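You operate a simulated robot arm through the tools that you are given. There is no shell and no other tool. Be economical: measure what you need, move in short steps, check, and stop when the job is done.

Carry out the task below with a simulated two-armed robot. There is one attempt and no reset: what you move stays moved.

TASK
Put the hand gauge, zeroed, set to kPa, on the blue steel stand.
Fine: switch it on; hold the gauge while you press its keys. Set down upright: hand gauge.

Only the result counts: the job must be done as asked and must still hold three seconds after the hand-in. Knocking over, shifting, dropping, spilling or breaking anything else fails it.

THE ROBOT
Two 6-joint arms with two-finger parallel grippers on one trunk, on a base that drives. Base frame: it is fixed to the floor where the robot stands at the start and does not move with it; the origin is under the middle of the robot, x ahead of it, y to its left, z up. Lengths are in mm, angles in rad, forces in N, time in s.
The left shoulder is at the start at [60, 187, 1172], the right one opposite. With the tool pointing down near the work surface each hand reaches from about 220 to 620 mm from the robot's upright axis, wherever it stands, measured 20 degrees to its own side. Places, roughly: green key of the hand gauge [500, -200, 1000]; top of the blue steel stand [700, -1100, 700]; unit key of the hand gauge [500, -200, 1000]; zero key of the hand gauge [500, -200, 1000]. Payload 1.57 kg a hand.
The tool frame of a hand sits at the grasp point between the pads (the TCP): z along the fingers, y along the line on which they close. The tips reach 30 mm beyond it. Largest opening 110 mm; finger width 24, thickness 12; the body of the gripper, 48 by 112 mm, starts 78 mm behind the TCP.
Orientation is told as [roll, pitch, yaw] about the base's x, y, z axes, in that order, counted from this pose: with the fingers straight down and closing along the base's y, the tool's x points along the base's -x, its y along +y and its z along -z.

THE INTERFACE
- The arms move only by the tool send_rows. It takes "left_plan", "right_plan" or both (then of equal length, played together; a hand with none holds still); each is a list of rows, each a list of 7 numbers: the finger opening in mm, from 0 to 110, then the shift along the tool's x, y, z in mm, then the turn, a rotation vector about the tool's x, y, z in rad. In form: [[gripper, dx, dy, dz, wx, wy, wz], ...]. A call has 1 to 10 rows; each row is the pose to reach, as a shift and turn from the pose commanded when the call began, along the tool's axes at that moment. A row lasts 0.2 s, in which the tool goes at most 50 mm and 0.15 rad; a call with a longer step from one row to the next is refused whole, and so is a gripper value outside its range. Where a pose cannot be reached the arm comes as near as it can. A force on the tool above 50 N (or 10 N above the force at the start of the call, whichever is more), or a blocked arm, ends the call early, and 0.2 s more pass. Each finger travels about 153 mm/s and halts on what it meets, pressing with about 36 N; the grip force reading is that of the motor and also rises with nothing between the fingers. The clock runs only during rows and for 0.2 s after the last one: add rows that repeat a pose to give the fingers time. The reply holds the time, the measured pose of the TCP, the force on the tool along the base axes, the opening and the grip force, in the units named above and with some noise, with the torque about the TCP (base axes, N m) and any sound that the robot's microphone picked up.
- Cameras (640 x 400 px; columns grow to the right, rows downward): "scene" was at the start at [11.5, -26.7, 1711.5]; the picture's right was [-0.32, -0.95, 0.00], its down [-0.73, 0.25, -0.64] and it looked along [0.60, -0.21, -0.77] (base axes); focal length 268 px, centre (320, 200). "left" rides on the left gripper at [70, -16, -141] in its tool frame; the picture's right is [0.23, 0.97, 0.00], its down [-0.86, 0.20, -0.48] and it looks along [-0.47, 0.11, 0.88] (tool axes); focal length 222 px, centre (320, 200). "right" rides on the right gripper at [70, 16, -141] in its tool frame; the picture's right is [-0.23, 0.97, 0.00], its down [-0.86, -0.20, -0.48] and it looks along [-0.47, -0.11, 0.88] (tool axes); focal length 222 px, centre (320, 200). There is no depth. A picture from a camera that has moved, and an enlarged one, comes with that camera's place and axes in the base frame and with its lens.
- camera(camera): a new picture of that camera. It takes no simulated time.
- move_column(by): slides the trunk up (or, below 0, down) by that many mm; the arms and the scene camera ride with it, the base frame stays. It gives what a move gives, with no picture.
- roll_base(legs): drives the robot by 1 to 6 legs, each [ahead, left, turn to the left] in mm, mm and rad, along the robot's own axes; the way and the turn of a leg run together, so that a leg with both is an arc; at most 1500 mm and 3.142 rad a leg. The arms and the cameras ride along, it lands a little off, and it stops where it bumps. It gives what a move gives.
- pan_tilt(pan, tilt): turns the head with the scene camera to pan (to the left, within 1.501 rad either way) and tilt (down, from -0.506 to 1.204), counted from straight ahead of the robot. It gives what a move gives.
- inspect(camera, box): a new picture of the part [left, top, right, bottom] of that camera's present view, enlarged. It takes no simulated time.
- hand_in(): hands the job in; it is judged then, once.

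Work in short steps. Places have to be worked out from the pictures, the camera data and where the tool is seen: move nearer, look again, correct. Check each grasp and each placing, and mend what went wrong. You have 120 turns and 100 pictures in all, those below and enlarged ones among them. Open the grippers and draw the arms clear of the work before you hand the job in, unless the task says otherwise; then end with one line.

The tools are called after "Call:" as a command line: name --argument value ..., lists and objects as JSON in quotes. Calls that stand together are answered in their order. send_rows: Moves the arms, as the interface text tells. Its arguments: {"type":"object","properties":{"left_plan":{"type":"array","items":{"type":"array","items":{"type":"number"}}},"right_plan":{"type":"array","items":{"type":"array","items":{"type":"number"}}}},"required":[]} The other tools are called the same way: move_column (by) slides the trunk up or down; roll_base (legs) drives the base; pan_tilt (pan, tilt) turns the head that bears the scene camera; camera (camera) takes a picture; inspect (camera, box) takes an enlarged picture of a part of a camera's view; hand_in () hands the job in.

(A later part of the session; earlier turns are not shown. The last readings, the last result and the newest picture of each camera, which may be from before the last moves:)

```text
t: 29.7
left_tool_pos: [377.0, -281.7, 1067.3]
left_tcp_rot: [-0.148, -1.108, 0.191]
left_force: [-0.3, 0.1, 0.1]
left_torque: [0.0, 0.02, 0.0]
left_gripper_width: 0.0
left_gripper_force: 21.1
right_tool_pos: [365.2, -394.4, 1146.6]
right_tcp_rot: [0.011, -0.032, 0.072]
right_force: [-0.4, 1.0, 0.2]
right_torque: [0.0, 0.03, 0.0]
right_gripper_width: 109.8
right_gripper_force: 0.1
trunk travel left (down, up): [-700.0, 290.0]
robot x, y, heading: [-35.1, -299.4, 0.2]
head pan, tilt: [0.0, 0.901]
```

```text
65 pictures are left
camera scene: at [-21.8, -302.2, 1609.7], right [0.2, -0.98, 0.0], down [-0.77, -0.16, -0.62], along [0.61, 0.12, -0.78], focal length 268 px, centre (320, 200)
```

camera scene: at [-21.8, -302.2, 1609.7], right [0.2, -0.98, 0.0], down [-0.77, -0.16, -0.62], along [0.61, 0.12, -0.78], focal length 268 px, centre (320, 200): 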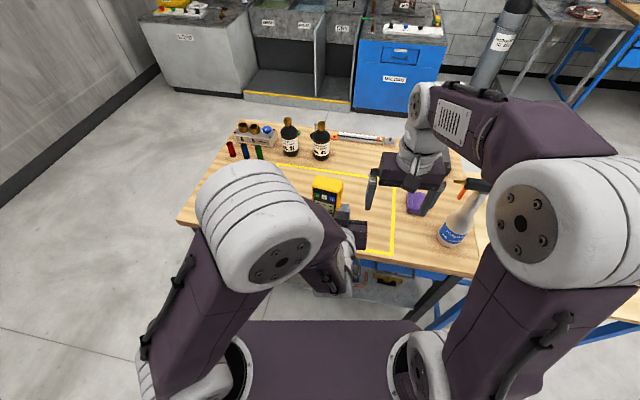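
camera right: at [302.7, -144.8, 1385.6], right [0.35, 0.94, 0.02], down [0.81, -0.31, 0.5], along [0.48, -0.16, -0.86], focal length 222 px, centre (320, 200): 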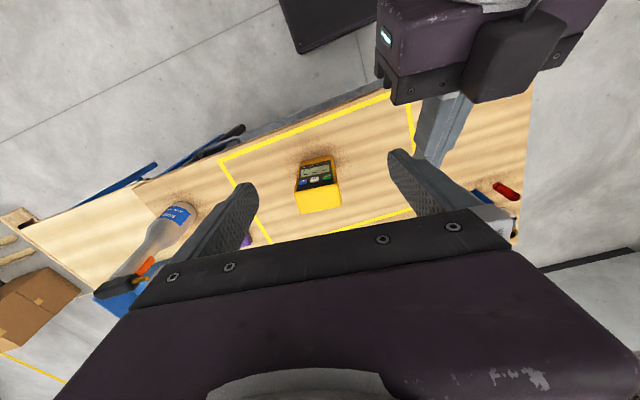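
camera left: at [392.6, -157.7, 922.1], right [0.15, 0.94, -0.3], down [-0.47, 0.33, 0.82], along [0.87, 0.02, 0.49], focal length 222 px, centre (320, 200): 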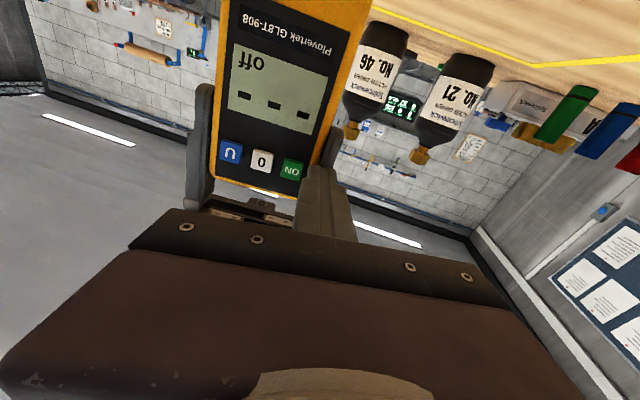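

The robot is well placed. I bring the right hand forward, then left over the gauge, levelled and turned to match.

Call:
send_rows --right_plan '[[110, -48, -3, 0, 0, 0, 0.04], [110, -96, -7, 0, 0.003, 0.01, 0.08], [110, -145, -10, 5, 0.005, 0.02, 0.13], [110, -148, 32, 15, 0.01, 0.03, 0.13], [110, -151, 75, 25, 0.01, 0.03, 0.13], [110, -154, 118, 38, 0.01, 0.03, 0.13], [110, -157, 162, 50, 0.01, 0.03, 0.13], [110, -157, 162, 50, 0.01, 0.03, 0.13]]'

Call:
camera --camera "right"

Call:
inspect --camera "scene" --box '[260, 130, 420, 230]'

```text
t: 31.5
left_tool_pos: [375.5, -282.2, 1066.7]
left_tcp_rot: [-0.145, -1.108, 0.189]
left_force: [-0.4, -1.2, -0.6]
left_torque: [0.04, -0.02, 0.02]
left_gripper_width: 0.0
left_gripper_force: 21.0
right_tool_pos: [505.4, -222.8, 1104.4]
right_tcp_rot: [0.002, -0.001, -0.058]
right_force: [-0.4, -0.3, 0.7]
right_torque: [0.03, -0.02, -0.02]
right_gripper_width: 110.1
right_gripper_force: 0.1
right hand out of reach, approached as far as the arm can: row 7, 8
trunk travel left (down, up): [-700.0, 290.0]
robot x, y, heading: [-38.1, -301.7, 0.202]
head pan, tilt: [0.0, 0.901]
```

```text
64 pictures are left
camera right: at [437.0, -202.9, 1244.6], right [0.28, 0.96, 0.0], down [0.84, -0.25, 0.48], along [0.46, -0.13, -0.88], focal length 222 px, centre (320, 200)
```

right: 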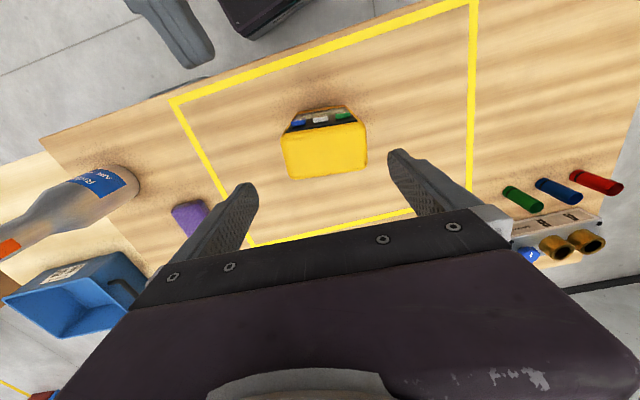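

```text
4.00 times, centred on (340, 180) of scene
camera zoom: at [-22.5, -303.6, 1609.8], right [0.2, -0.98, 0.0], down [-0.77, -0.16, -0.62], along [0.61, 0.12, -0.78], focal length 1070 px, centre (240, 280)
```

zoom: 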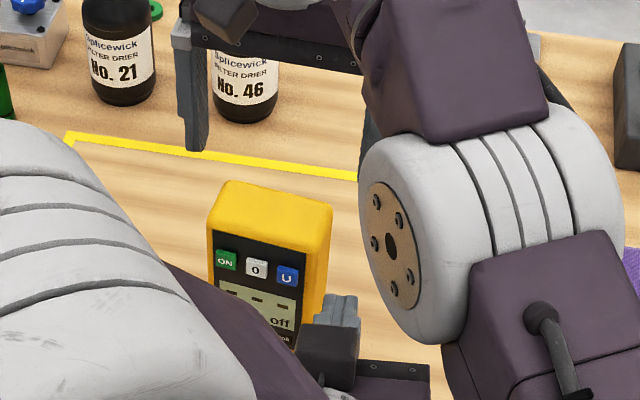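

The gauge's centre is near (504, -216), turned about -0.11. I correct for that and go down around it.

Call:
send_rows --right_plan '[[110, 1, 7, 0, 0, 0, 0.05], [110, 1, 7, 35, 0, 0, 0.05], [110, 1, 7, 70, 0, 0, 0.05], [110, 1, 7, 100, 0, 0, 0.05], [110, 1, 7, 124, 0, 0, 0.05], [110, 1, 7, 124, 0, 0, 0.05]]'

Call:
camera --camera "right"

```text
t: 32.9
left_tool_pos: [376.2, -281.5, 1065.8]
left_tcp_rot: [-0.148, -1.107, 0.19]
left_force: [0.0, 0.3, 0.4]
left_torque: [0.02, -0.01, 0.02]
left_gripper_width: 0.0
left_gripper_force: 21.1
right_tool_pos: [504.9, -215.6, 979.3]
right_tcp_rot: [0.002, -0.001, -0.107]
right_force: [-0.3, 1.0, -0.1]
right_torque: [0.0, -0.04, 0.01]
right_gripper_width: 110.1
right_gripper_force: 0.0
right hand out of reach, approached as far as the arm can: row 1
trunk travel left (down, up): [-700.0, 290.0]
robot x, y, heading: [-33.4, -301.8, 0.197]
head pan, tilt: [0.0, 0.901]
```

```text
62 pictures are left
camera right: at [438.6, -191.9, 1119.8], right [0.33, 0.94, 0.0], down [0.83, -0.29, 0.48], along [0.45, -0.16, -0.88], focal length 222 px, centre (320, 200)
```

right: 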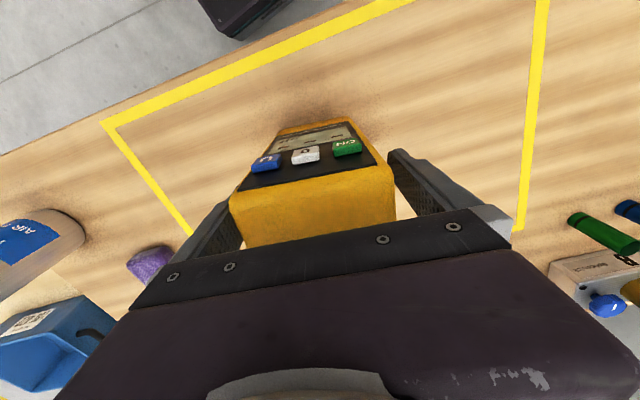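

In place around the gauge; I close.

Call:
send_rows --right_plan '[[95, 0, 0, 0, 0, 0, 0], [80, 0, 0, 0, 0, 0, 0], [60, 0, 0, 0, 0, 0, 0], [60, 0, 0, 0, 0, 0, 0]]'

Call:
camera --camera "right"

Call:
camera --camera "left"

Call:
camera --camera "scene"

```text
t: 33.9
left_tool_pos: [375.7, -281.9, 1066.9]
left_tcp_rot: [-0.147, -1.107, 0.189]
left_force: [-0.6, 0.6, -0.3]
left_torque: [0.02, 0.03, 0.02]
left_gripper_width: 0.0
left_gripper_force: 21.4
right_tool_pos: [506.9, -216.0, 979.1]
right_tcp_rot: [0.001, 0.001, -0.106]
right_force: [-0.8, -1.3, 0.1]
right_torque: [-0.27, -0.03, -0.01]
right_gripper_width: 88.1
right_gripper_force: 36.2
trunk travel left (down, up): [-700.0, 290.0]
robot x, y, heading: [-33.9, -302.1, 0.203]
head pan, tilt: [0.0, 0.901]
```

```text
61 pictures are left
camera right: at [438.8, -192.2, 1120.0], right [0.33, 0.94, 0.0], down [0.83, -0.29, 0.48], along [0.45, -0.16, -0.88], focal length 222 px, centre (320, 200)
```

right: 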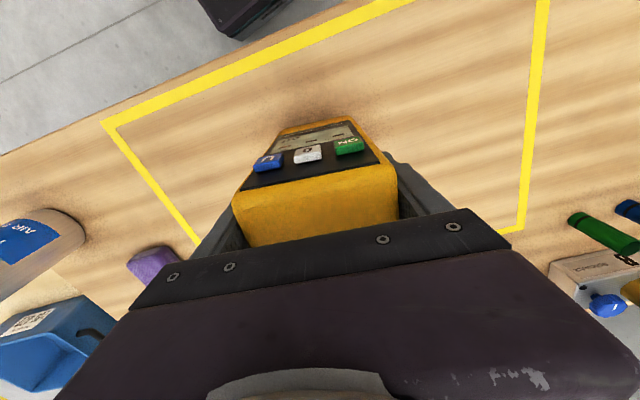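

```text
60 pictures are left
camera left: at [220.1, -307.8, 1069.1], right [-0.15, 0.95, -0.27], down [-0.07, 0.26, 0.96], along [0.99, 0.17, 0.02], focal length 222 px, centre (320, 200)
```

left: 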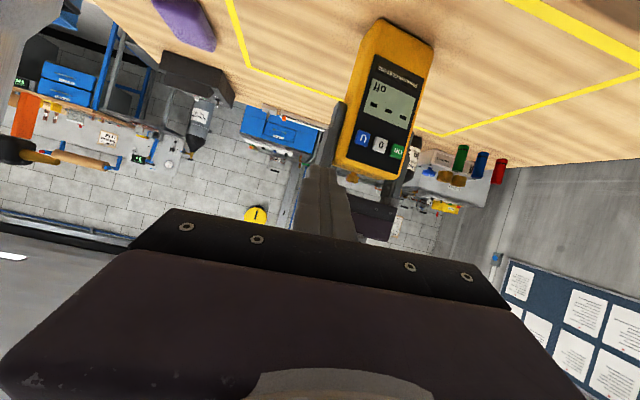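

```text
59 pictures are left
camera scene: at [-21.6, -302.2, 1609.7], right [0.2, -0.98, 0.0], down [-0.77, -0.16, -0.62], along [0.61, 0.12, -0.78], focal length 268 px, centre (320, 200)
```

scene: 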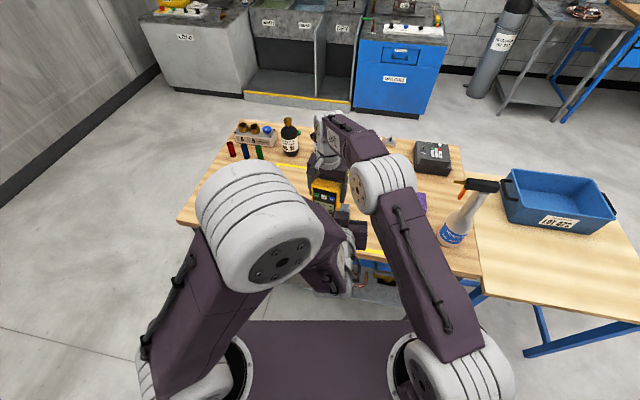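

Held again. I now swing the left hand level and square to the face, staying about 50 mm short of it.

Call:
send_rows --left_plan '[[0, 11, 21, 11, 0.029, -0.09, 0.021], [0, 23, 43, 22, 0.059, -0.181, 0.042], [0, 34, 64, 33, 0.088, -0.272, 0.063], [0, 45, 85, 44, 0.118, -0.362, 0.084], [0, 57, 107, 55, 0.147, -0.453, 0.105], [0, 57, 107, 55, 0.147, -0.453, 0.105]]'

Call:
camera --camera "left"

```text
t: 34.9
left_tool_pos: [448.8, -268.5, 1097.6]
left_tcp_rot: [0.635, -1.422, -0.736]
left_force: [-4.0, 1.7, -2.7]
left_torque: [-0.04, 0.17, 0.07]
left_gripper_width: 0.0
left_gripper_force: 21.6
left hand out of reach, approached as far as the arm can: row 1, 2, 3, 4, 5
right_tool_pos: [511.6, -208.8, 979.8]
right_tcp_rot: [0.021, -0.02, -0.096]
right_force: [6.0, -3.8, 3.9]
right_torque: [-0.41, 0.81, 0.45]
right_gripper_width: 87.8
right_gripper_force: 35.8
trunk travel left (down, up): [-700.0, 290.0]
robot x, y, heading: [-38.2, -303.5, 0.196]
head pan, tilt: [0.0, 0.901]
stopped in row 5 (left hand): the force on the tool passed its limit (the readings are from after the stop); the commanded pose is now the measured one
```

```text
58 pictures are left
camera left: at [299.1, -265.7, 1045.4], right [0.08, 0.99, -0.14], down [-0.36, 0.16, 0.92], along [0.93, -0.02, 0.37], focal length 222 px, centre (320, 200)
```

left: 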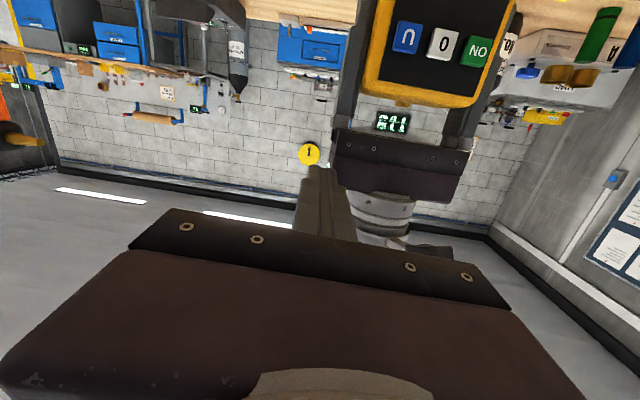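

The left finger bumped the right gripper: the left arm cannot fold that close to its shoulder. I back it away and pitch it to about 0.85 rad; pressing with a slanted finger keeps its wrist farther out.

Call:
send_rows --left_plan '[[0, 0, 0, -15, 0.003, 0.05, -0.007], [0, 1, 0, -35, 0.01, 0.15, -0.02], [0, 2, 5, -55, 0.02, 0.28, -0.04], [0, 3, 15, -70, 0.027, 0.41, -0.055], [0, 3, 25, -77, 0.034, 0.52, -0.07], [0, 3, 35, -77, 0.04, 0.606, -0.081], [0, 3, 35, -77, 0.04, 0.606, -0.081]]'

Call:
camera --camera "scene"

Call:
camera --camera "right"

```text
t: 36.5
left_tool_pos: [375.4, -228.4, 1109.0]
left_tcp_rot: [-0.001, -0.847, -0.106]
left_force: [0.1, 0.6, -0.1]
left_torque: [0.01, 0.05, 0.0]
left_gripper_width: 0.1
left_gripper_force: 21.0
right_tool_pos: [510.0, -206.9, 979.6]
right_tcp_rot: [0.025, -0.018, -0.098]
right_force: [0.3, -0.2, 4.0]
right_torque: [-0.24, 0.12, 0.02]
right_gripper_width: 88.1
right_gripper_force: 36.1
trunk travel left (down, up): [-700.0, 290.0]
robot x, y, heading: [-36.3, -304.3, 0.195]
head pan, tilt: [0.0, 0.901]
```

```text
57 pictures are left
camera scene: at [-22.0, -302.0, 1609.8], right [0.2, -0.98, 0.0], down [-0.77, -0.16, -0.62], along [0.61, 0.12, -0.78], focal length 268 px, centre (320, 200)
```

scene: 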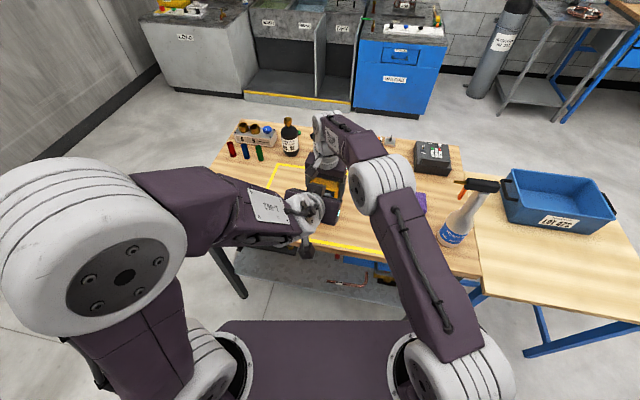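

```text
56 pictures are left
camera right: at [439.3, -187.3, 1119.6], right [0.32, 0.95, 0.03], down [0.82, -0.29, 0.49], along [0.47, -0.13, -0.87], focal length 222 px, centre (320, 200)
```

right: 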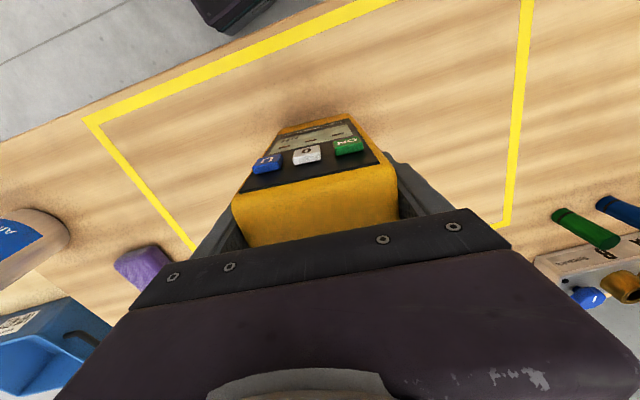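

The left hand now holds a clean pose. I lift the gauge slightly and shift it about 30 ahead and 68 to the right to give the left arm more room, levelling it too.

Call:
send_rows --right_plan '[[60, 0, 0, -8, 0, 0, 0], [60, -9, -16, -8, 0.01, 0.005, 0], [60, -18, -32, -8, 0.02, 0.01, 0], [60, -27, -48, -8, 0.025, 0.018, 0], [60, -36, -65, -8, 0.025, 0.018, 0], [60, -36, -65, -8, 0.025, 0.018, 0]]'

Call:
camera --camera "right"

Call:
camera --camera "left"

```text
t: 37.9
left_tool_pos: [374.4, -227.2, 1108.6]
left_tcp_rot: [-0.002, -0.847, -0.107]
left_force: [-0.3, 0.1, -0.2]
left_torque: [0.0, 0.02, -0.01]
left_gripper_width: 0.0
left_gripper_force: 21.2
right_tool_pos: [538.9, -276.5, 985.9]
right_tcp_rot: [-0.003, 0.0, -0.098]
right_force: [0.5, 0.4, -3.9]
right_torque: [0.02, -0.02, 0.02]
right_gripper_width: 87.8
right_gripper_force: 35.9
trunk travel left (down, up): [-700.0, 290.0]
robot x, y, heading: [-33.7, -303.5, 0.199]
head pan, tilt: [0.0, 0.901]
```

```text
55 pictures are left
camera right: at [472.0, -252.2, 1126.2], right [0.32, 0.95, 0.0], down [0.83, -0.28, 0.48], along [0.45, -0.16, -0.88], focal length 222 px, centre (320, 200)
```

right: 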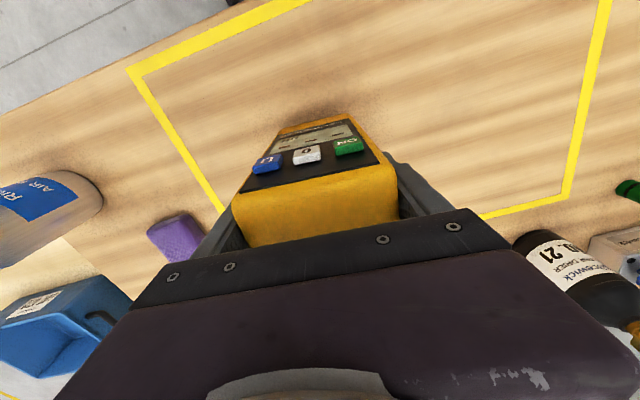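

```text
54 pictures are left
camera left: at [222.5, -228.2, 1150.3], right [-0.04, 0.98, -0.17], down [0.23, 0.18, 0.96], along [0.97, 0.0, -0.23], focal length 222 px, centre (320, 200)
```

left: 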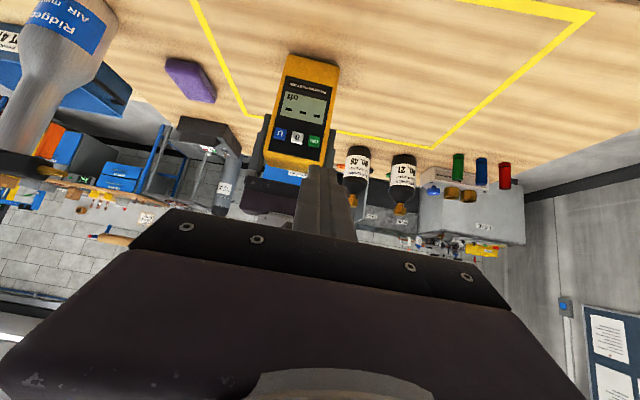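

The keys should be near (512, -248), (508, -273) and (505, -297) at z = 992. I bring the slanted left finger to about 20 mm before ON.

Call:
send_rows --left_plan '[[0, 5, -1, 34, 0, 0, 0], [0, 11, -3, 68, 0, 0, 0], [0, 16, -4, 102, 0, 0, 0], [0, 21, -5, 134, 0, 0, 0], [0, 21, -5, 134, 0, 0, 0]]'

Call:
inspect --camera "right" --box '[220, 40, 440, 200]'

Call:
inspect --camera "left" --box '[220, 60, 420, 220]'

```text
t: 39.1
left_tool_pos: [459.4, -242.5, 1003.6]
left_tcp_rot: [-0.002, -0.848, -0.106]
left_force: [-1.3, 0.3, 0.0]
left_torque: [0.0, 0.02, -0.01]
left_gripper_width: 0.0
left_gripper_force: 21.2
right_tool_pos: [539.9, -277.0, 986.0]
right_tcp_rot: [0.0, -0.002, -0.098]
right_force: [-0.1, 0.1, -5.0]
right_torque: [0.0, -0.03, 0.03]
right_gripper_width: 87.8
right_gripper_force: 36.0
trunk travel left (down, up): [-700.0, 290.0]
robot x, y, heading: [-33.9, -303.5, 0.197]
head pan, tilt: [0.0, 0.901]
```

```text
2.50 times, centred on (330, 120) of right
camera zoom: at [471.3, -252.2, 1126.7], right [0.32, 0.95, 0.0], down [0.83, -0.28, 0.48], along [0.45, -0.15, -0.88], focal length 555 px, centre (295, 400)
```

zoom: 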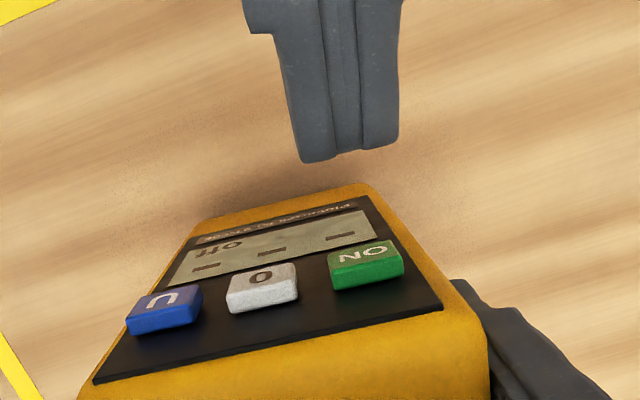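

```text
2.50 times, centred on (320, 140) of left
camera zoom: at [306.4, -242.9, 1046.2], right [-0.04, 0.98, -0.17], down [0.23, 0.18, 0.96], along [0.97, 0.0, -0.23], focal length 555 px, centre (320, 350)
```

zoom: 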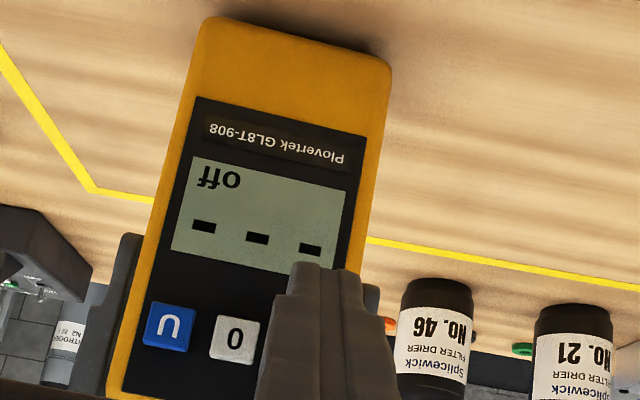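

Lateral alignment is good; the contact edge is about 18 mm from the key. I raise it 2 mm, close in to 15, then look.

Call:
send_rows --left_plan '[[0, -6.8, 0, 4.7, 0, 0, 0], [0, -11.4, 0, 9.9, 0, 0, 0], [0, -11.4, 0, 9.9, 0, 0, 0]]'

Call:
inspect --camera "right" --box '[220, 40, 440, 200]'

```text
t: 39.9
left_tool_pos: [475.3, -244.2, 1005.2]
left_tcp_rot: [0.001, -0.847, -0.108]
left_force: [-0.1, -0.1, 0.2]
left_torque: [0.0, 0.01, 0.02]
left_gripper_width: 0.0
left_gripper_force: 21.3
right_tool_pos: [539.8, -277.1, 986.1]
right_tcp_rot: [0.0, -0.001, -0.099]
right_force: [-0.1, 0.7, -3.8]
right_torque: [0.03, 0.01, 0.01]
right_gripper_width: 87.9
right_gripper_force: 36.0
trunk travel left (down, up): [-700.0, 290.0]
robot x, y, heading: [-35.7, -302.7, 0.203]
head pan, tilt: [0.0, 0.901]
```

```text
2.50 times, centred on (330, 120) of right
camera zoom: at [472.1, -252.4, 1126.3], right [0.32, 0.95, 0.0], down [0.83, -0.28, 0.48], along [0.45, -0.15, -0.88], focal length 555 px, centre (295, 400)
```

zoom: 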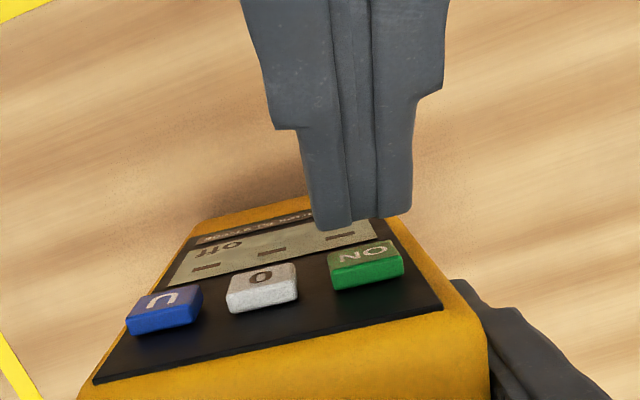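

Some gap remains; I press forward in steps of about 2 mm.

Call:
send_rows --left_plan '[[0, -1.3, 0, 1.5, 0, 0, 0], [0, -2.6, 0, 3.0, 0, 0, 0], [0, -4.0, 0, 4.5, 0, 0, 0], [0, -4.0, 0, 4.5, 0, 0, 0]]'

Call:
inspect --camera "right" --box '[220, 40, 440, 200]'

```text
t: 40.9
left_tool_pos: [482.0, -244.4, 1005.3]
left_tcp_rot: [0.0, -0.847, -0.109]
left_force: [-8.0, 1.6, 3.0]
left_torque: [-0.08, 0.04, 0.05]
left_gripper_width: 0.0
left_gripper_force: 21.4
right_tool_pos: [540.4, -275.3, 985.6]
right_tcp_rot: [0.001, -0.002, -0.1]
right_force: [9.0, -1.9, -6.3]
right_torque: [-0.01, -0.04, -0.19]
right_gripper_width: 88.1
right_gripper_force: 36.3
trunk travel left (down, up): [-700.0, 290.0]
robot x, y, heading: [-37.3, -302.1, 0.201]
head pan, tilt: [0.0, 0.901]
heard: click
```

```text
2.50 times, centred on (330, 120) of right
camera zoom: at [472.3, -252.6, 1126.3], right [0.32, 0.95, 0.0], down [0.83, -0.28, 0.48], along [0.45, -0.16, -0.88], focal length 555 px, centre (295, 400)
```

zoom: 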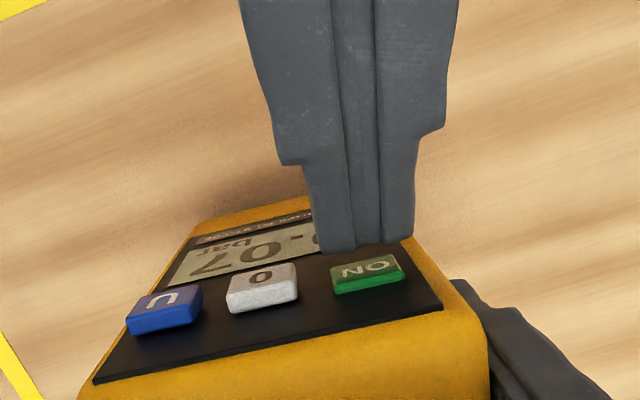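

Clicked: the display shows 0.07 bar. I back off 10 mm, go 50 mm to the right to the unit key, 3 mm higher, and check.

Call:
send_rows --left_plan '[[0, 6.6, 0, -7.5, 0, 0, 0], [0, 4.3, -17, -9.5, 0, 0, 0], [0, 4.3, -34, -9.5, 0, 0, 0], [0, 4.3, -50, -9.5, 0, 0, 0], [0, 4.3, -50, -9.5, 0, 0, 0]]'

Call:
inspect --camera "right" --box '[220, 40, 440, 200]'

```text
t: 42.1
left_tool_pos: [465.9, -291.7, 1009.9]
left_tcp_rot: [0.002, -0.847, -0.108]
left_force: [0.1, -0.2, 0.5]
left_torque: [0.02, -0.01, -0.02]
left_gripper_width: 0.0
left_gripper_force: 21.4
right_tool_pos: [541.3, -276.8, 985.2]
right_tcp_rot: [-0.001, -0.001, -0.098]
right_force: [-0.1, -0.1, -4.1]
right_torque: [0.0, -0.02, -0.02]
right_gripper_width: 87.9
right_gripper_force: 36.3
trunk travel left (down, up): [-700.0, 290.0]
robot x, y, heading: [-35.5, -304.1, 0.2]
head pan, tilt: [0.0, 0.901]
```

```text
2.50 times, centred on (330, 120) of right
camera zoom: at [472.1, -252.2, 1126.2], right [0.32, 0.95, 0.0], down [0.83, -0.28, 0.48], along [0.45, -0.15, -0.88], focal length 555 px, centre (295, 400)
```

zoom: 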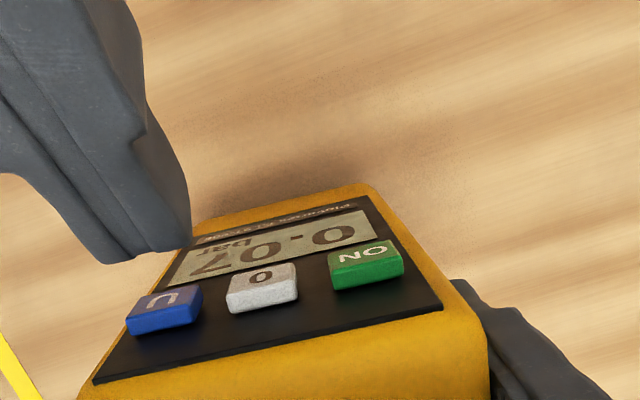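

Lateral alignment with U fits within 1 mm. I press forward.

Call:
send_rows --left_plan '[[0, -3.3, 0, 3.8, 0, 0, 0], [0, -5.3, 0, 6, 0, 0, 0], [0, -6.6, 0, 7.5, 0, 0, 0], [0, -6.6, 0, 7.5, 0, 0, 0]]'

Call:
inspect --camera "right" --box '[220, 40, 440, 200]'

```text
t: 43.1
left_tool_pos: [474.3, -295.0, 1009.0]
left_tcp_rot: [0.0, -0.847, -0.11]
left_force: [-5.8, -0.6, 1.6]
left_torque: [0.02, 0.01, -0.01]
left_gripper_width: 0.1
left_gripper_force: 21.3
right_tool_pos: [539.9, -275.7, 986.0]
right_tcp_rot: [0.0, 0.0, -0.099]
right_force: [6.2, -0.7, -4.6]
right_torque: [-0.02, 0.05, 0.12]
right_gripper_width: 87.7
right_gripper_force: 36.1
trunk travel left (down, up): [-700.0, 290.0]
robot x, y, heading: [-34.4, -303.8, 0.198]
head pan, tilt: [0.0, 0.901]
heard: click
```

```text
2.50 times, centred on (330, 120) of right
camera zoom: at [472.3, -252.5, 1126.3], right [0.32, 0.95, 0.0], down [0.83, -0.28, 0.48], along [0.45, -0.15, -0.88], focal length 555 px, centre (295, 400)
```

zoom: 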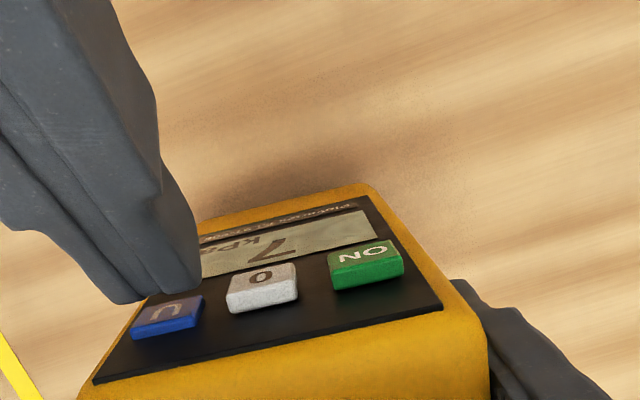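

Now it reads 7 kPa. I back off and move 25 mm left to the zero key.

Call:
send_rows --left_plan '[[0, 6.6, 0, -7.5, 0, 0, 0], [0, 6.6, 13, -7.5, 0, 0, 0], [0, 6.6, 25.5, -7.5, 0, 0, 0], [0, 6.6, 25.5, -7.5, 0, 0, 0]]'

Call:
inspect --camera "right" --box '[220, 40, 440, 200]'

```text
t: 44.1
left_tool_pos: [468.7, -267.5, 1008.5]
left_tcp_rot: [0.001, -0.846, -0.107]
left_force: [-0.1, -1.2, -0.8]
left_torque: [0.04, -0.01, 0.0]
left_gripper_width: 0.0
left_gripper_force: 21.5
right_tool_pos: [540.4, -275.9, 986.0]
right_tcp_rot: [-0.001, -0.001, -0.098]
right_force: [-0.6, 0.5, -4.2]
right_torque: [0.0, -0.01, -0.03]
right_gripper_width: 88.0
right_gripper_force: 35.7
trunk travel left (down, up): [-700.0, 290.0]
robot x, y, heading: [-38.2, -304.2, 0.2]
head pan, tilt: [0.0, 0.901]
```

```text
2.50 times, centred on (330, 120) of right
camera zoom: at [471.9, -252.7, 1126.4], right [0.32, 0.95, 0.0], down [0.83, -0.28, 0.48], along [0.45, -0.15, -0.88], focal length 555 px, centre (295, 400)
```

zoom: 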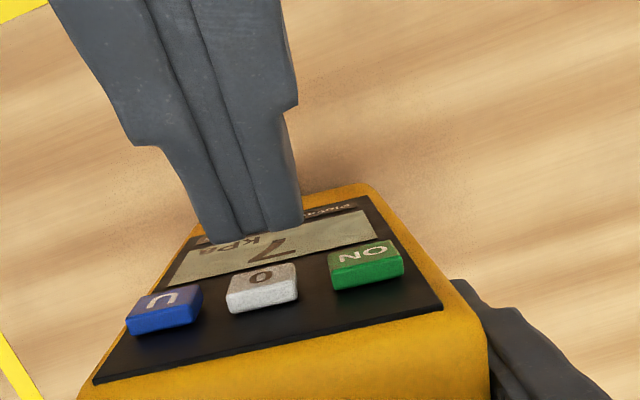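

Aligned with the zero key within 1 mm; I press.

Call:
send_rows --left_plan '[[0, -3.3, -0.5, 3.8, 0, 0, 0], [0, -5.3, -0.5, 6, 0, 0, 0], [0, -6.6, -0.5, 7.5, 0, 0, 0], [0, -6.6, -0.5, 7.5, 0, 0, 0]]'

Call:
inspect --camera "right" --box '[220, 40, 440, 200]'

```text
t: 45.1
left_tool_pos: [478.3, -269.7, 1007.7]
left_tcp_rot: [-0.001, -0.846, -0.108]
left_force: [-9.1, 0.3, 2.8]
left_torque: [0.01, 0.01, 0.0]
left_gripper_width: 0.0
left_gripper_force: 21.1
right_tool_pos: [539.8, -276.3, 985.3]
right_tcp_rot: [0.001, -0.001, -0.1]
right_force: [7.6, -0.7, -7.2]
right_torque: [0.0, -0.05, -0.05]
right_gripper_width: 88.0
right_gripper_force: 36.4
trunk travel left (down, up): [-700.0, 290.0]
robot x, y, heading: [-33.0, -305.6, 0.201]
head pan, tilt: [0.0, 0.901]
heard: click
```

```text
2.50 times, centred on (330, 120) of right
camera zoom: at [472.3, -252.6, 1126.3], right [0.32, 0.95, 0.0], down [0.83, -0.28, 0.48], along [0.45, -0.15, -0.88], focal length 555 px, centre (295, 400)
```

zoom: 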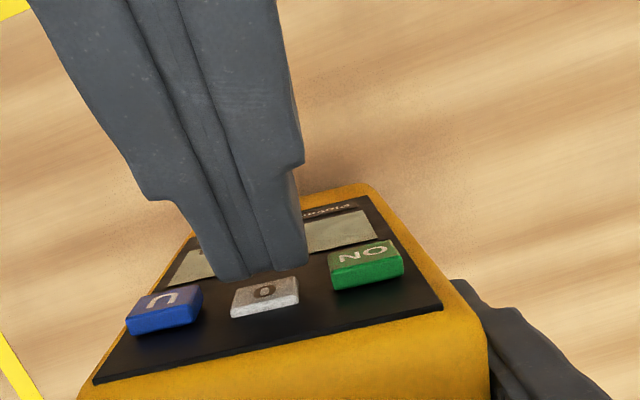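

Clicked. I retreat the left hand well away and read the display.

Call:
send_rows --left_plan '[[0, 7, 0, -8, 0, 0, 0], [0, 10, 0, -40, 0, 0, 0], [0, 10, 5, -80, 0, 0, 0], [0, 0, 20, -115, 0, 0, 0], [0, 0, 40, -145, 0, 0, 0]]'

Call:
inspect --camera "right" --box '[220, 40, 440, 200]'

Call:
inspect --camera "left" --box '[200, 40, 420, 200]'

```text
t: 46.3
left_tool_pos: [371.9, -216.1, 1103.4]
left_tcp_rot: [-0.001, -0.848, -0.108]
left_force: [0.2, -0.2, -0.1]
left_torque: [-0.01, -0.04, 0.01]
left_gripper_width: 0.1
left_gripper_force: 21.3
right_tool_pos: [538.8, -275.4, 985.4]
right_tcp_rot: [-0.001, -0.002, -0.097]
right_force: [-0.1, 0.1, -3.9]
right_torque: [0.0, -0.03, -0.02]
right_gripper_width: 88.0
right_gripper_force: 36.0
trunk travel left (down, up): [-700.0, 290.0]
robot x, y, heading: [-37.8, -302.5, 0.2]
head pan, tilt: [0.0, 0.901]
```

```text
2.50 times, centred on (330, 120) of right
camera zoom: at [470.8, -251.6, 1126.9], right [0.32, 0.95, 0.0], down [0.83, -0.28, 0.48], along [0.45, -0.16, -0.88], focal length 555 px, centre (295, 400)
```

zoom: 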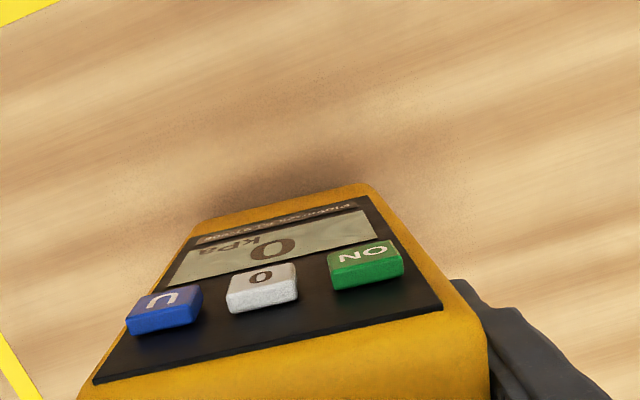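

```text
2.50 times, centred on (310, 120) of left
camera zoom: at [218.9, -216.5, 1146.7], right [-0.04, 0.98, -0.17], down [0.23, 0.18, 0.96], along [0.97, 0.0, -0.23], focal length 555 px, centre (345, 400)
```

zoom: 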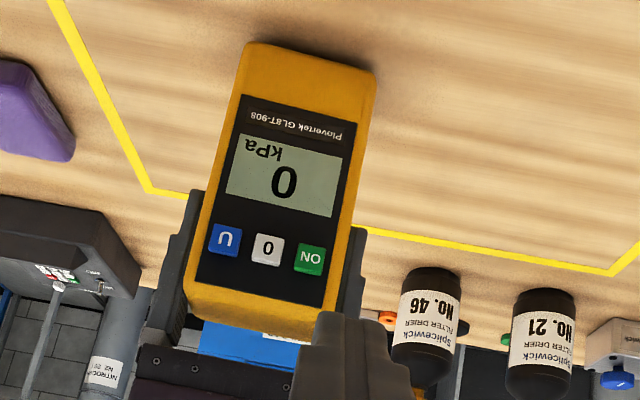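

The gauge reads 0 kPa. Next I look to the right for the blue steel stand.

Call:
pan_tilt --pan -0.9 --tilt 0.7

Call:
camera --camera "scene"

Call:
pan_tilt --pan -1.3 --tilt 0.7

Call:
camera --camera "scene"

```text
t: 47.5
left_tool_pos: [374.7, -216.8, 1103.6]
left_tcp_rot: [0.001, -0.846, -0.11]
left_force: [0.0, -0.7, -0.9]
left_torque: [0.04, -0.03, 0.01]
left_gripper_width: 0.3
left_gripper_force: 21.8
right_tool_pos: [540.8, -276.1, 986.2]
right_tcp_rot: [0.001, 0.0, -0.098]
right_force: [-0.8, 0.0, -3.6]
right_torque: [-0.04, -0.01, 0.02]
right_gripper_width: 87.8
right_gripper_force: 36.4
trunk travel left (down, up): [-700.0, 290.0]
robot x, y, heading: [-35.5, -304.4, 0.201]
head pan, tilt: [-0.901, 0.7]
```

```text
43 pictures are left
camera scene: at [-29.9, -371.5, 1625.9], right [-0.64, -0.77, 0.0], down [-0.49, 0.41, -0.76], along [0.59, -0.49, -0.64], focal length 268 px, centre (320, 200)
```

scene: 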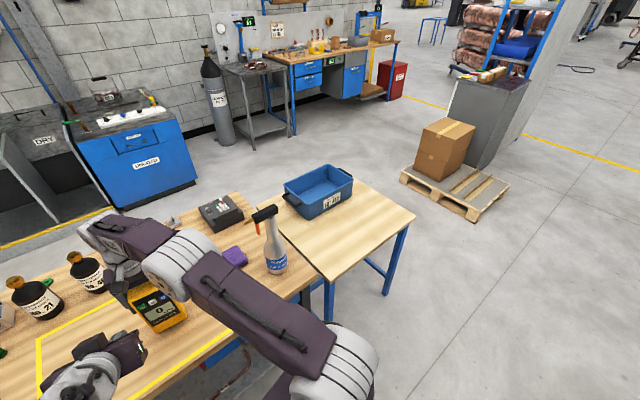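

```text
t: 48.4
left_tool_pos: [373.4, -216.7, 1105.5]
left_tcp_rot: [0.001, -0.847, -0.105]
left_force: [-0.5, -0.4, 0.4]
left_torque: [-0.01, 0.0, 0.0]
left_gripper_width: 0.0
left_gripper_force: 21.2
right_tool_pos: [539.0, -276.5, 985.4]
right_tcp_rot: [0.001, -0.001, -0.098]
right_force: [0.7, 0.0, -4.3]
right_torque: [0.0, -0.04, 0.01]
right_gripper_width: 88.1
right_gripper_force: 36.2
trunk travel left (down, up): [-700.0, 290.0]
robot x, y, heading: [-38.1, -304.5, 0.195]
head pan, tilt: [-1.3, 0.7]
```

```text
42 pictures are left
camera scene: at [-56.2, -392.5, 1625.9], right [-0.89, -0.46, 0.0], down [-0.29, 0.57, -0.76], along [0.35, -0.68, -0.64], focal length 268 px, centre (320, 200)
```

scene: 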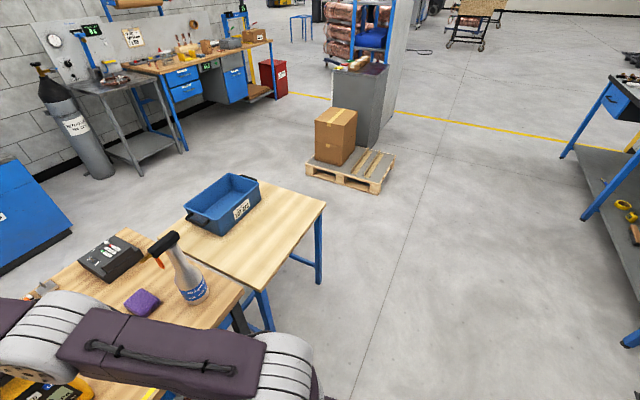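

The stand is the wooden-topped table on blue steel legs, top near z = 700. Its front strip, x about 430 to 710, is free before the bin. I raise the trunk a little, back clear of the table and square the robot up.

Call:
move_column --by 40

Call:
roll_base --legs '[[-400, 0, 0]]'

Call:
roll_base --legs '[[0, 0, -0.2], [0, -600, 0]]'

Call:
pan_tilt --pan -0.2 --tilt 0.75

Call:
camera --camera "scene"

```text
t: 49.2
left_tool_pos: [374.2, -217.5, 1143.5]
left_tcp_rot: [0.001, -0.846, -0.108]
left_force: [-0.8, 0.3, -0.3]
left_torque: [0.02, -0.04, -0.01]
left_gripper_width: 0.0
left_gripper_force: 21.0
right_tool_pos: [540.0, -276.4, 1026.2]
right_tcp_rot: [-0.001, 0.0, -0.099]
right_force: [0.2, -1.2, -4.3]
right_torque: [-0.01, -0.02, -0.02]
right_gripper_width: 87.9
right_gripper_force: 36.3
trunk travel left (down, up): [-740.0, 250.0]
robot x, y, heading: [-34.2, -303.5, 0.2]
head pan, tilt: [-1.3, 0.7]
```

```text
t: 51.7
left_tool_pos: [-15.0, -295.4, 1143.6]
left_tcp_rot: [-0.003, -0.846, -0.109]
left_force: [0.2, 0.5, 0.0]
left_torque: [0.01, 0.01, 0.01]
left_gripper_width: 0.1
left_gripper_force: 21.4
right_tool_pos: [151.7, -356.9, 1024.6]
right_tcp_rot: [-0.003, -0.001, -0.101]
right_force: [0.5, 0.2, -4.7]
right_torque: [-0.01, -0.02, 0.01]
right_gripper_width: 87.9
right_gripper_force: 36.0
trunk travel left (down, up): [-740.0, 250.0]
robot x, y, heading: [-425.3, -382.0, 0.199]
head pan, tilt: [-1.3, 0.7]
```

```text
t: 55.9
left_tool_pos: [-8.1, -988.3, 1144.2]
left_tcp_rot: [-0.002, -0.845, -0.312]
left_force: [0.1, -0.2, -0.4]
left_torque: [-0.01, -0.01, 0.04]
left_gripper_width: 0.0
left_gripper_force: 21.3
right_tool_pos: [142.1, -1079.5, 1025.3]
right_tcp_rot: [-0.002, 0.0, -0.304]
right_force: [-0.7, 0.0, -4.5]
right_torque: [-0.03, -0.06, 0.03]
right_gripper_width: 88.0
right_gripper_force: 35.6
trunk travel left (down, up): [-740.0, 250.0]
robot x, y, heading: [-424.3, -988.8, -0.003]
head pan, tilt: [-1.3, 0.7]
```

```text
t: 57.2
left_tool_pos: [-8.5, -988.5, 1143.4]
left_tcp_rot: [0.001, -0.846, -0.312]
left_force: [-0.8, 0.2, 0.1]
left_torque: [0.0, 0.01, 0.03]
left_gripper_width: 0.2
left_gripper_force: 21.8
right_tool_pos: [142.1, -1080.7, 1025.9]
right_tcp_rot: [0.0, 0.0, -0.305]
right_force: [-0.6, -1.2, -4.3]
right_torque: [0.02, -0.06, 0.0]
right_gripper_width: 87.9
right_gripper_force: 36.0
trunk travel left (down, up): [-740.0, 250.0]
robot x, y, heading: [-424.7, -989.8, -0.006]
head pan, tilt: [-0.201, 0.75]
```

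```text
41 pictures are left
camera scene: at [-405.4, -1008.5, 1661.6], right [-0.2, -0.98, 0.0], down [-0.67, 0.14, -0.73], along [0.72, -0.15, -0.68], focal length 268 px, centre (320, 200)
```

scene: 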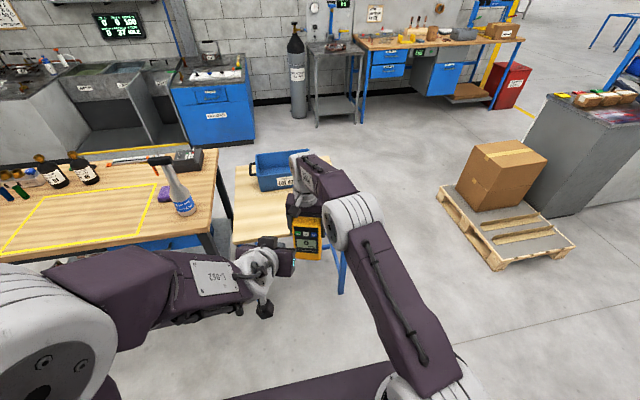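

The way ahead is clear, and the gauge bottom at about z = 897 is well above the stand. I drive 420 forward.

Call:
roll_base --legs '[[420, 0, 0]]'

Call:
camera --camera "scene"

Call:
camera --camera "right"

```text
t: 59.8
left_tool_pos: [413.6, -990.4, 1144.3]
left_tcp_rot: [-0.001, -0.848, -0.314]
left_force: [0.2, 0.5, -0.5]
left_torque: [-0.04, -0.02, 0.02]
left_gripper_width: 0.3
left_gripper_force: 20.8
right_tool_pos: [564.0, -1081.3, 1026.2]
right_tcp_rot: [0.0, -0.003, -0.305]
right_force: [0.2, -0.1, -3.8]
right_torque: [0.01, -0.03, 0.02]
right_gripper_width: 87.8
right_gripper_force: 36.2
trunk travel left (down, up): [-740.0, 250.0]
robot x, y, heading: [-6.0, -989.3, -0.009]
head pan, tilt: [-0.201, 0.75]
```

```text
40 pictures are left
camera scene: at [15.6, -1009.7, 1661.7], right [-0.2, -0.98, 0.0], down [-0.67, 0.14, -0.73], along [0.72, -0.15, -0.68], focal length 268 px, centre (320, 200)
```

scene: 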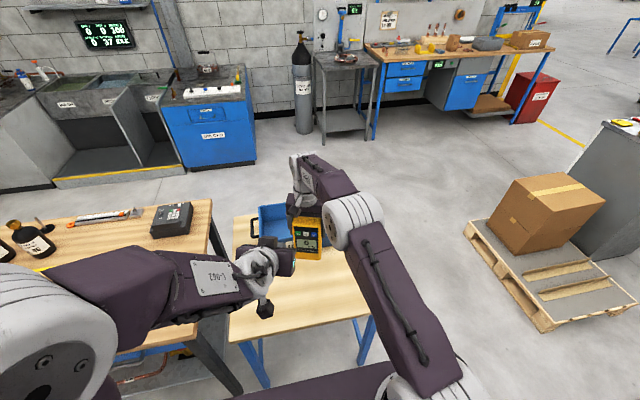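

```text
39 pictures are left
camera right: at [502.5, -1045.0, 1166.6], right [0.51, 0.86, 0.0], down [0.76, -0.45, 0.48], along [0.41, -0.24, -0.88], focal length 222 px, centre (320, 200)
```

right: 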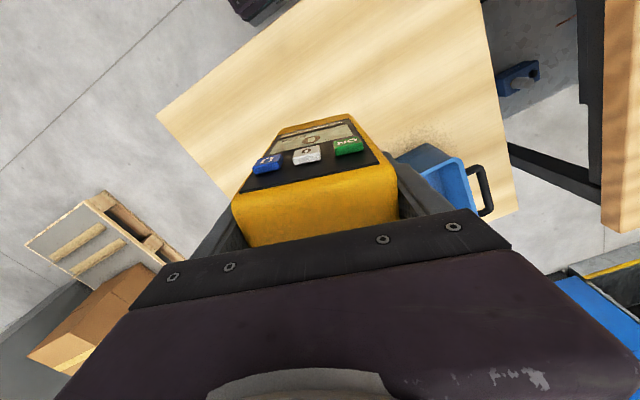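

The gauge is over the stand's free front strip; the bin begins at about x = 700. I move the hand back 28 mm for margin and lower it most of the way.

Call:
send_rows --right_plan '[[60, 9, -3, 5, 0, 0, 0], [60, 18, -6, 20, 0, 0, 0], [60, 27, -8, 45, 0, 0, 0], [60, 27, -8, 70, 0, 0, 0], [60, 27, -8, 95, 0, 0, 0], [60, 27, -8, 115, 0, 0, 0], [60, 27, -8, 135, 0, 0, 0], [60, 27, -8, 150, 0, 0, 0], [60, 27, -8, 160, 0, 0, 0], [60, 27, -8, 160, 0, 0, 0]]'

Call:
camera --camera "right"

Call:
camera --camera "left"

```text
t: 62.0
left_tool_pos: [414.8, -989.7, 1144.1]
left_tcp_rot: [-0.001, -0.846, -0.313]
left_force: [0.1, 0.2, -0.6]
left_torque: [0.01, 0.03, 0.01]
left_gripper_width: 0.1
left_gripper_force: 21.0
right_tool_pos: [537.7, -1082.7, 865.8]
right_tcp_rot: [0.0, -0.002, -0.302]
right_force: [-0.6, 0.9, -3.9]
right_torque: [-0.01, -0.04, 0.04]
right_gripper_width: 88.0
right_gripper_force: 35.6
trunk travel left (down, up): [-740.0, 250.0]
robot x, y, heading: [0.2, -990.9, -0.006]
head pan, tilt: [-0.201, 0.75]
```

```text
38 pictures are left
camera right: at [475.4, -1045.1, 1006.0], right [0.51, 0.86, 0.0], down [0.76, -0.45, 0.48], along [0.41, -0.24, -0.88], focal length 222 px, centre (320, 200)
```

right: 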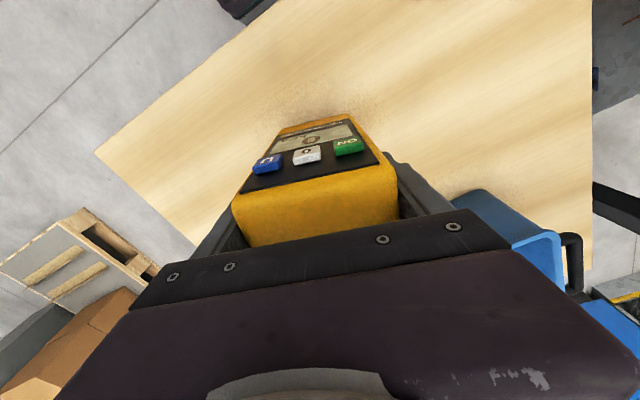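

```text
37 pictures are left
camera left: at [264.5, -959.6, 1186.4], right [0.16, 0.97, -0.17], down [0.26, 0.13, 0.96], along [0.95, -0.19, -0.23], focal length 222 px, centre (320, 200)
```

left: 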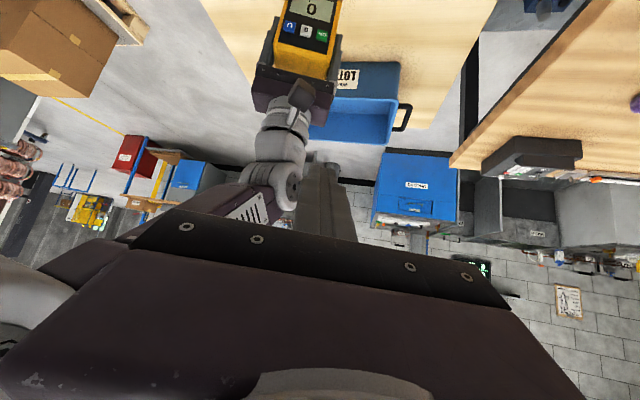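

Still clear below. I lower slowly and watch for the weight to come off.

Call:
send_rows --right_plan '[[60, 0, 0, 8, 0, 0, 0], [60, 0, 0, 16, 0, 0, 0], [60, 0, 0, 22, 0, 0, 0], [60, 0, 0, 27, 0, 0, 0], [60, 0, 0, 27, 0, 0, 0]]'

Call:
camera --camera "right"

```text
t: 63.2
left_tool_pos: [411.0, -989.7, 1144.9]
left_tcp_rot: [0.001, -0.85, -0.316]
left_force: [-0.3, -0.2, -0.1]
left_torque: [0.02, -0.01, 0.0]
left_gripper_width: 0.0
left_gripper_force: 20.9
right_tool_pos: [535.7, -1081.6, 841.1]
right_tcp_rot: [0.001, -0.005, -0.305]
right_force: [0.4, -1.9, 22.7]
right_torque: [-0.23, 0.21, -0.09]
right_gripper_width: 87.8
right_gripper_force: 36.5
trunk travel left (down, up): [-740.0, 250.0]
robot x, y, heading: [-5.6, -993.1, -0.004]
head pan, tilt: [-0.201, 0.75]
```

```text
36 pictures are left
camera right: at [472.9, -1044.5, 980.6], right [0.51, 0.86, 0.0], down [0.75, -0.45, 0.48], along [0.42, -0.24, -0.88], focal length 222 px, centre (320, 200)
```

right: 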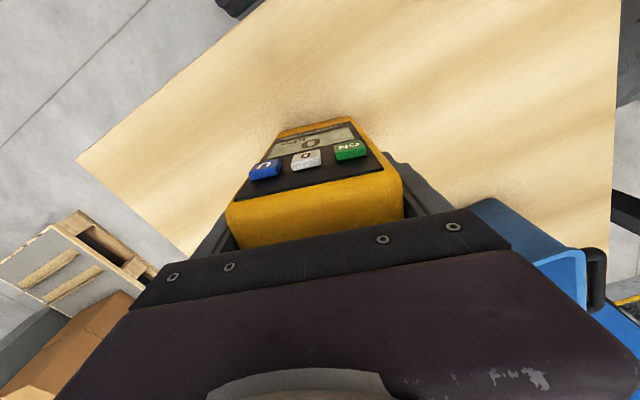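

The gauge is down on the stand with about 25 N on it. I relax 2–3 mm and read the force.

Call:
send_rows --right_plan '[[60, 0, 0, -1.5, 0, 0, 0], [60, 0, 0, -2.5, 0, 0, 0], [60, 0, 0, -2.5, 0, 0, 0]]'

```text
t: 64.0
left_tool_pos: [414.6, -991.0, 1144.1]
left_tcp_rot: [-0.001, -0.847, -0.311]
left_force: [-0.1, -0.3, 0.1]
left_torque: [0.0, -0.01, -0.01]
left_gripper_width: 0.1
left_gripper_force: 21.4
right_tool_pos: [536.0, -1081.2, 839.8]
right_tcp_rot: [-0.001, 0.0, -0.303]
right_force: [-0.2, 2.4, 1.2]
right_torque: [0.44, -0.2, 0.07]
right_gripper_width: 87.8
right_gripper_force: 36.0
trunk travel left (down, up): [-740.0, 250.0]
robot x, y, heading: [-4.3, -990.9, -0.004]
head pan, tilt: [-0.201, 0.75]
```

Force is near zero, so the gauge rests on the stand. I open the fingers.

Call:
send_rows --right_plan '[[90, 0, 0, 0, 0, 0, 0], [100, 0, 0, 0, 0, 0, 0], [110, 0, 0, 0, 0, 0, 0], [110, 0, 0, 0, 0, 0, 0]]'

Call:
camera --camera "right"

```text
t: 65.0
left_tool_pos: [413.7, -989.8, 1145.0]
left_tcp_rot: [0.001, -0.848, -0.312]
left_force: [0.2, -0.4, 0.5]
left_torque: [-0.01, 0.0, 0.0]
left_gripper_width: 0.1
left_gripper_force: 21.6
right_tool_pos: [536.7, -1081.8, 840.9]
right_tcp_rot: [0.0, -0.003, -0.304]
right_force: [0.1, -1.2, -1.1]
right_torque: [0.0, -0.03, -0.01]
right_gripper_width: 109.7
right_gripper_force: 0.0
trunk travel left (down, up): [-740.0, 250.0]
robot x, y, heading: [-2.1, -991.2, -0.004]
head pan, tilt: [-0.201, 0.75]
```

```text
35 pictures are left
camera right: at [474.9, -1045.0, 981.8], right [0.51, 0.86, 0.0], down [0.76, -0.45, 0.48], along [0.41, -0.24, -0.88], focal length 222 px, centre (320, 200)
```

right: 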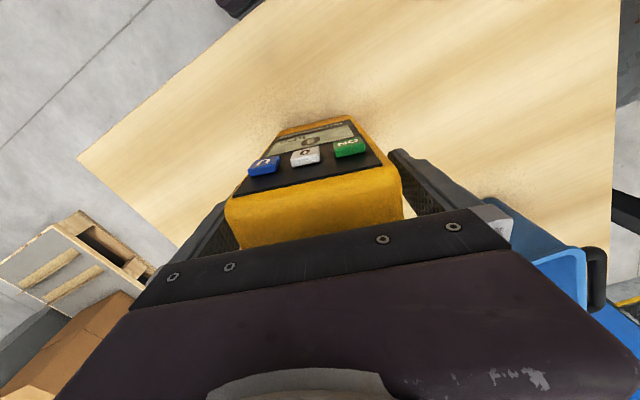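

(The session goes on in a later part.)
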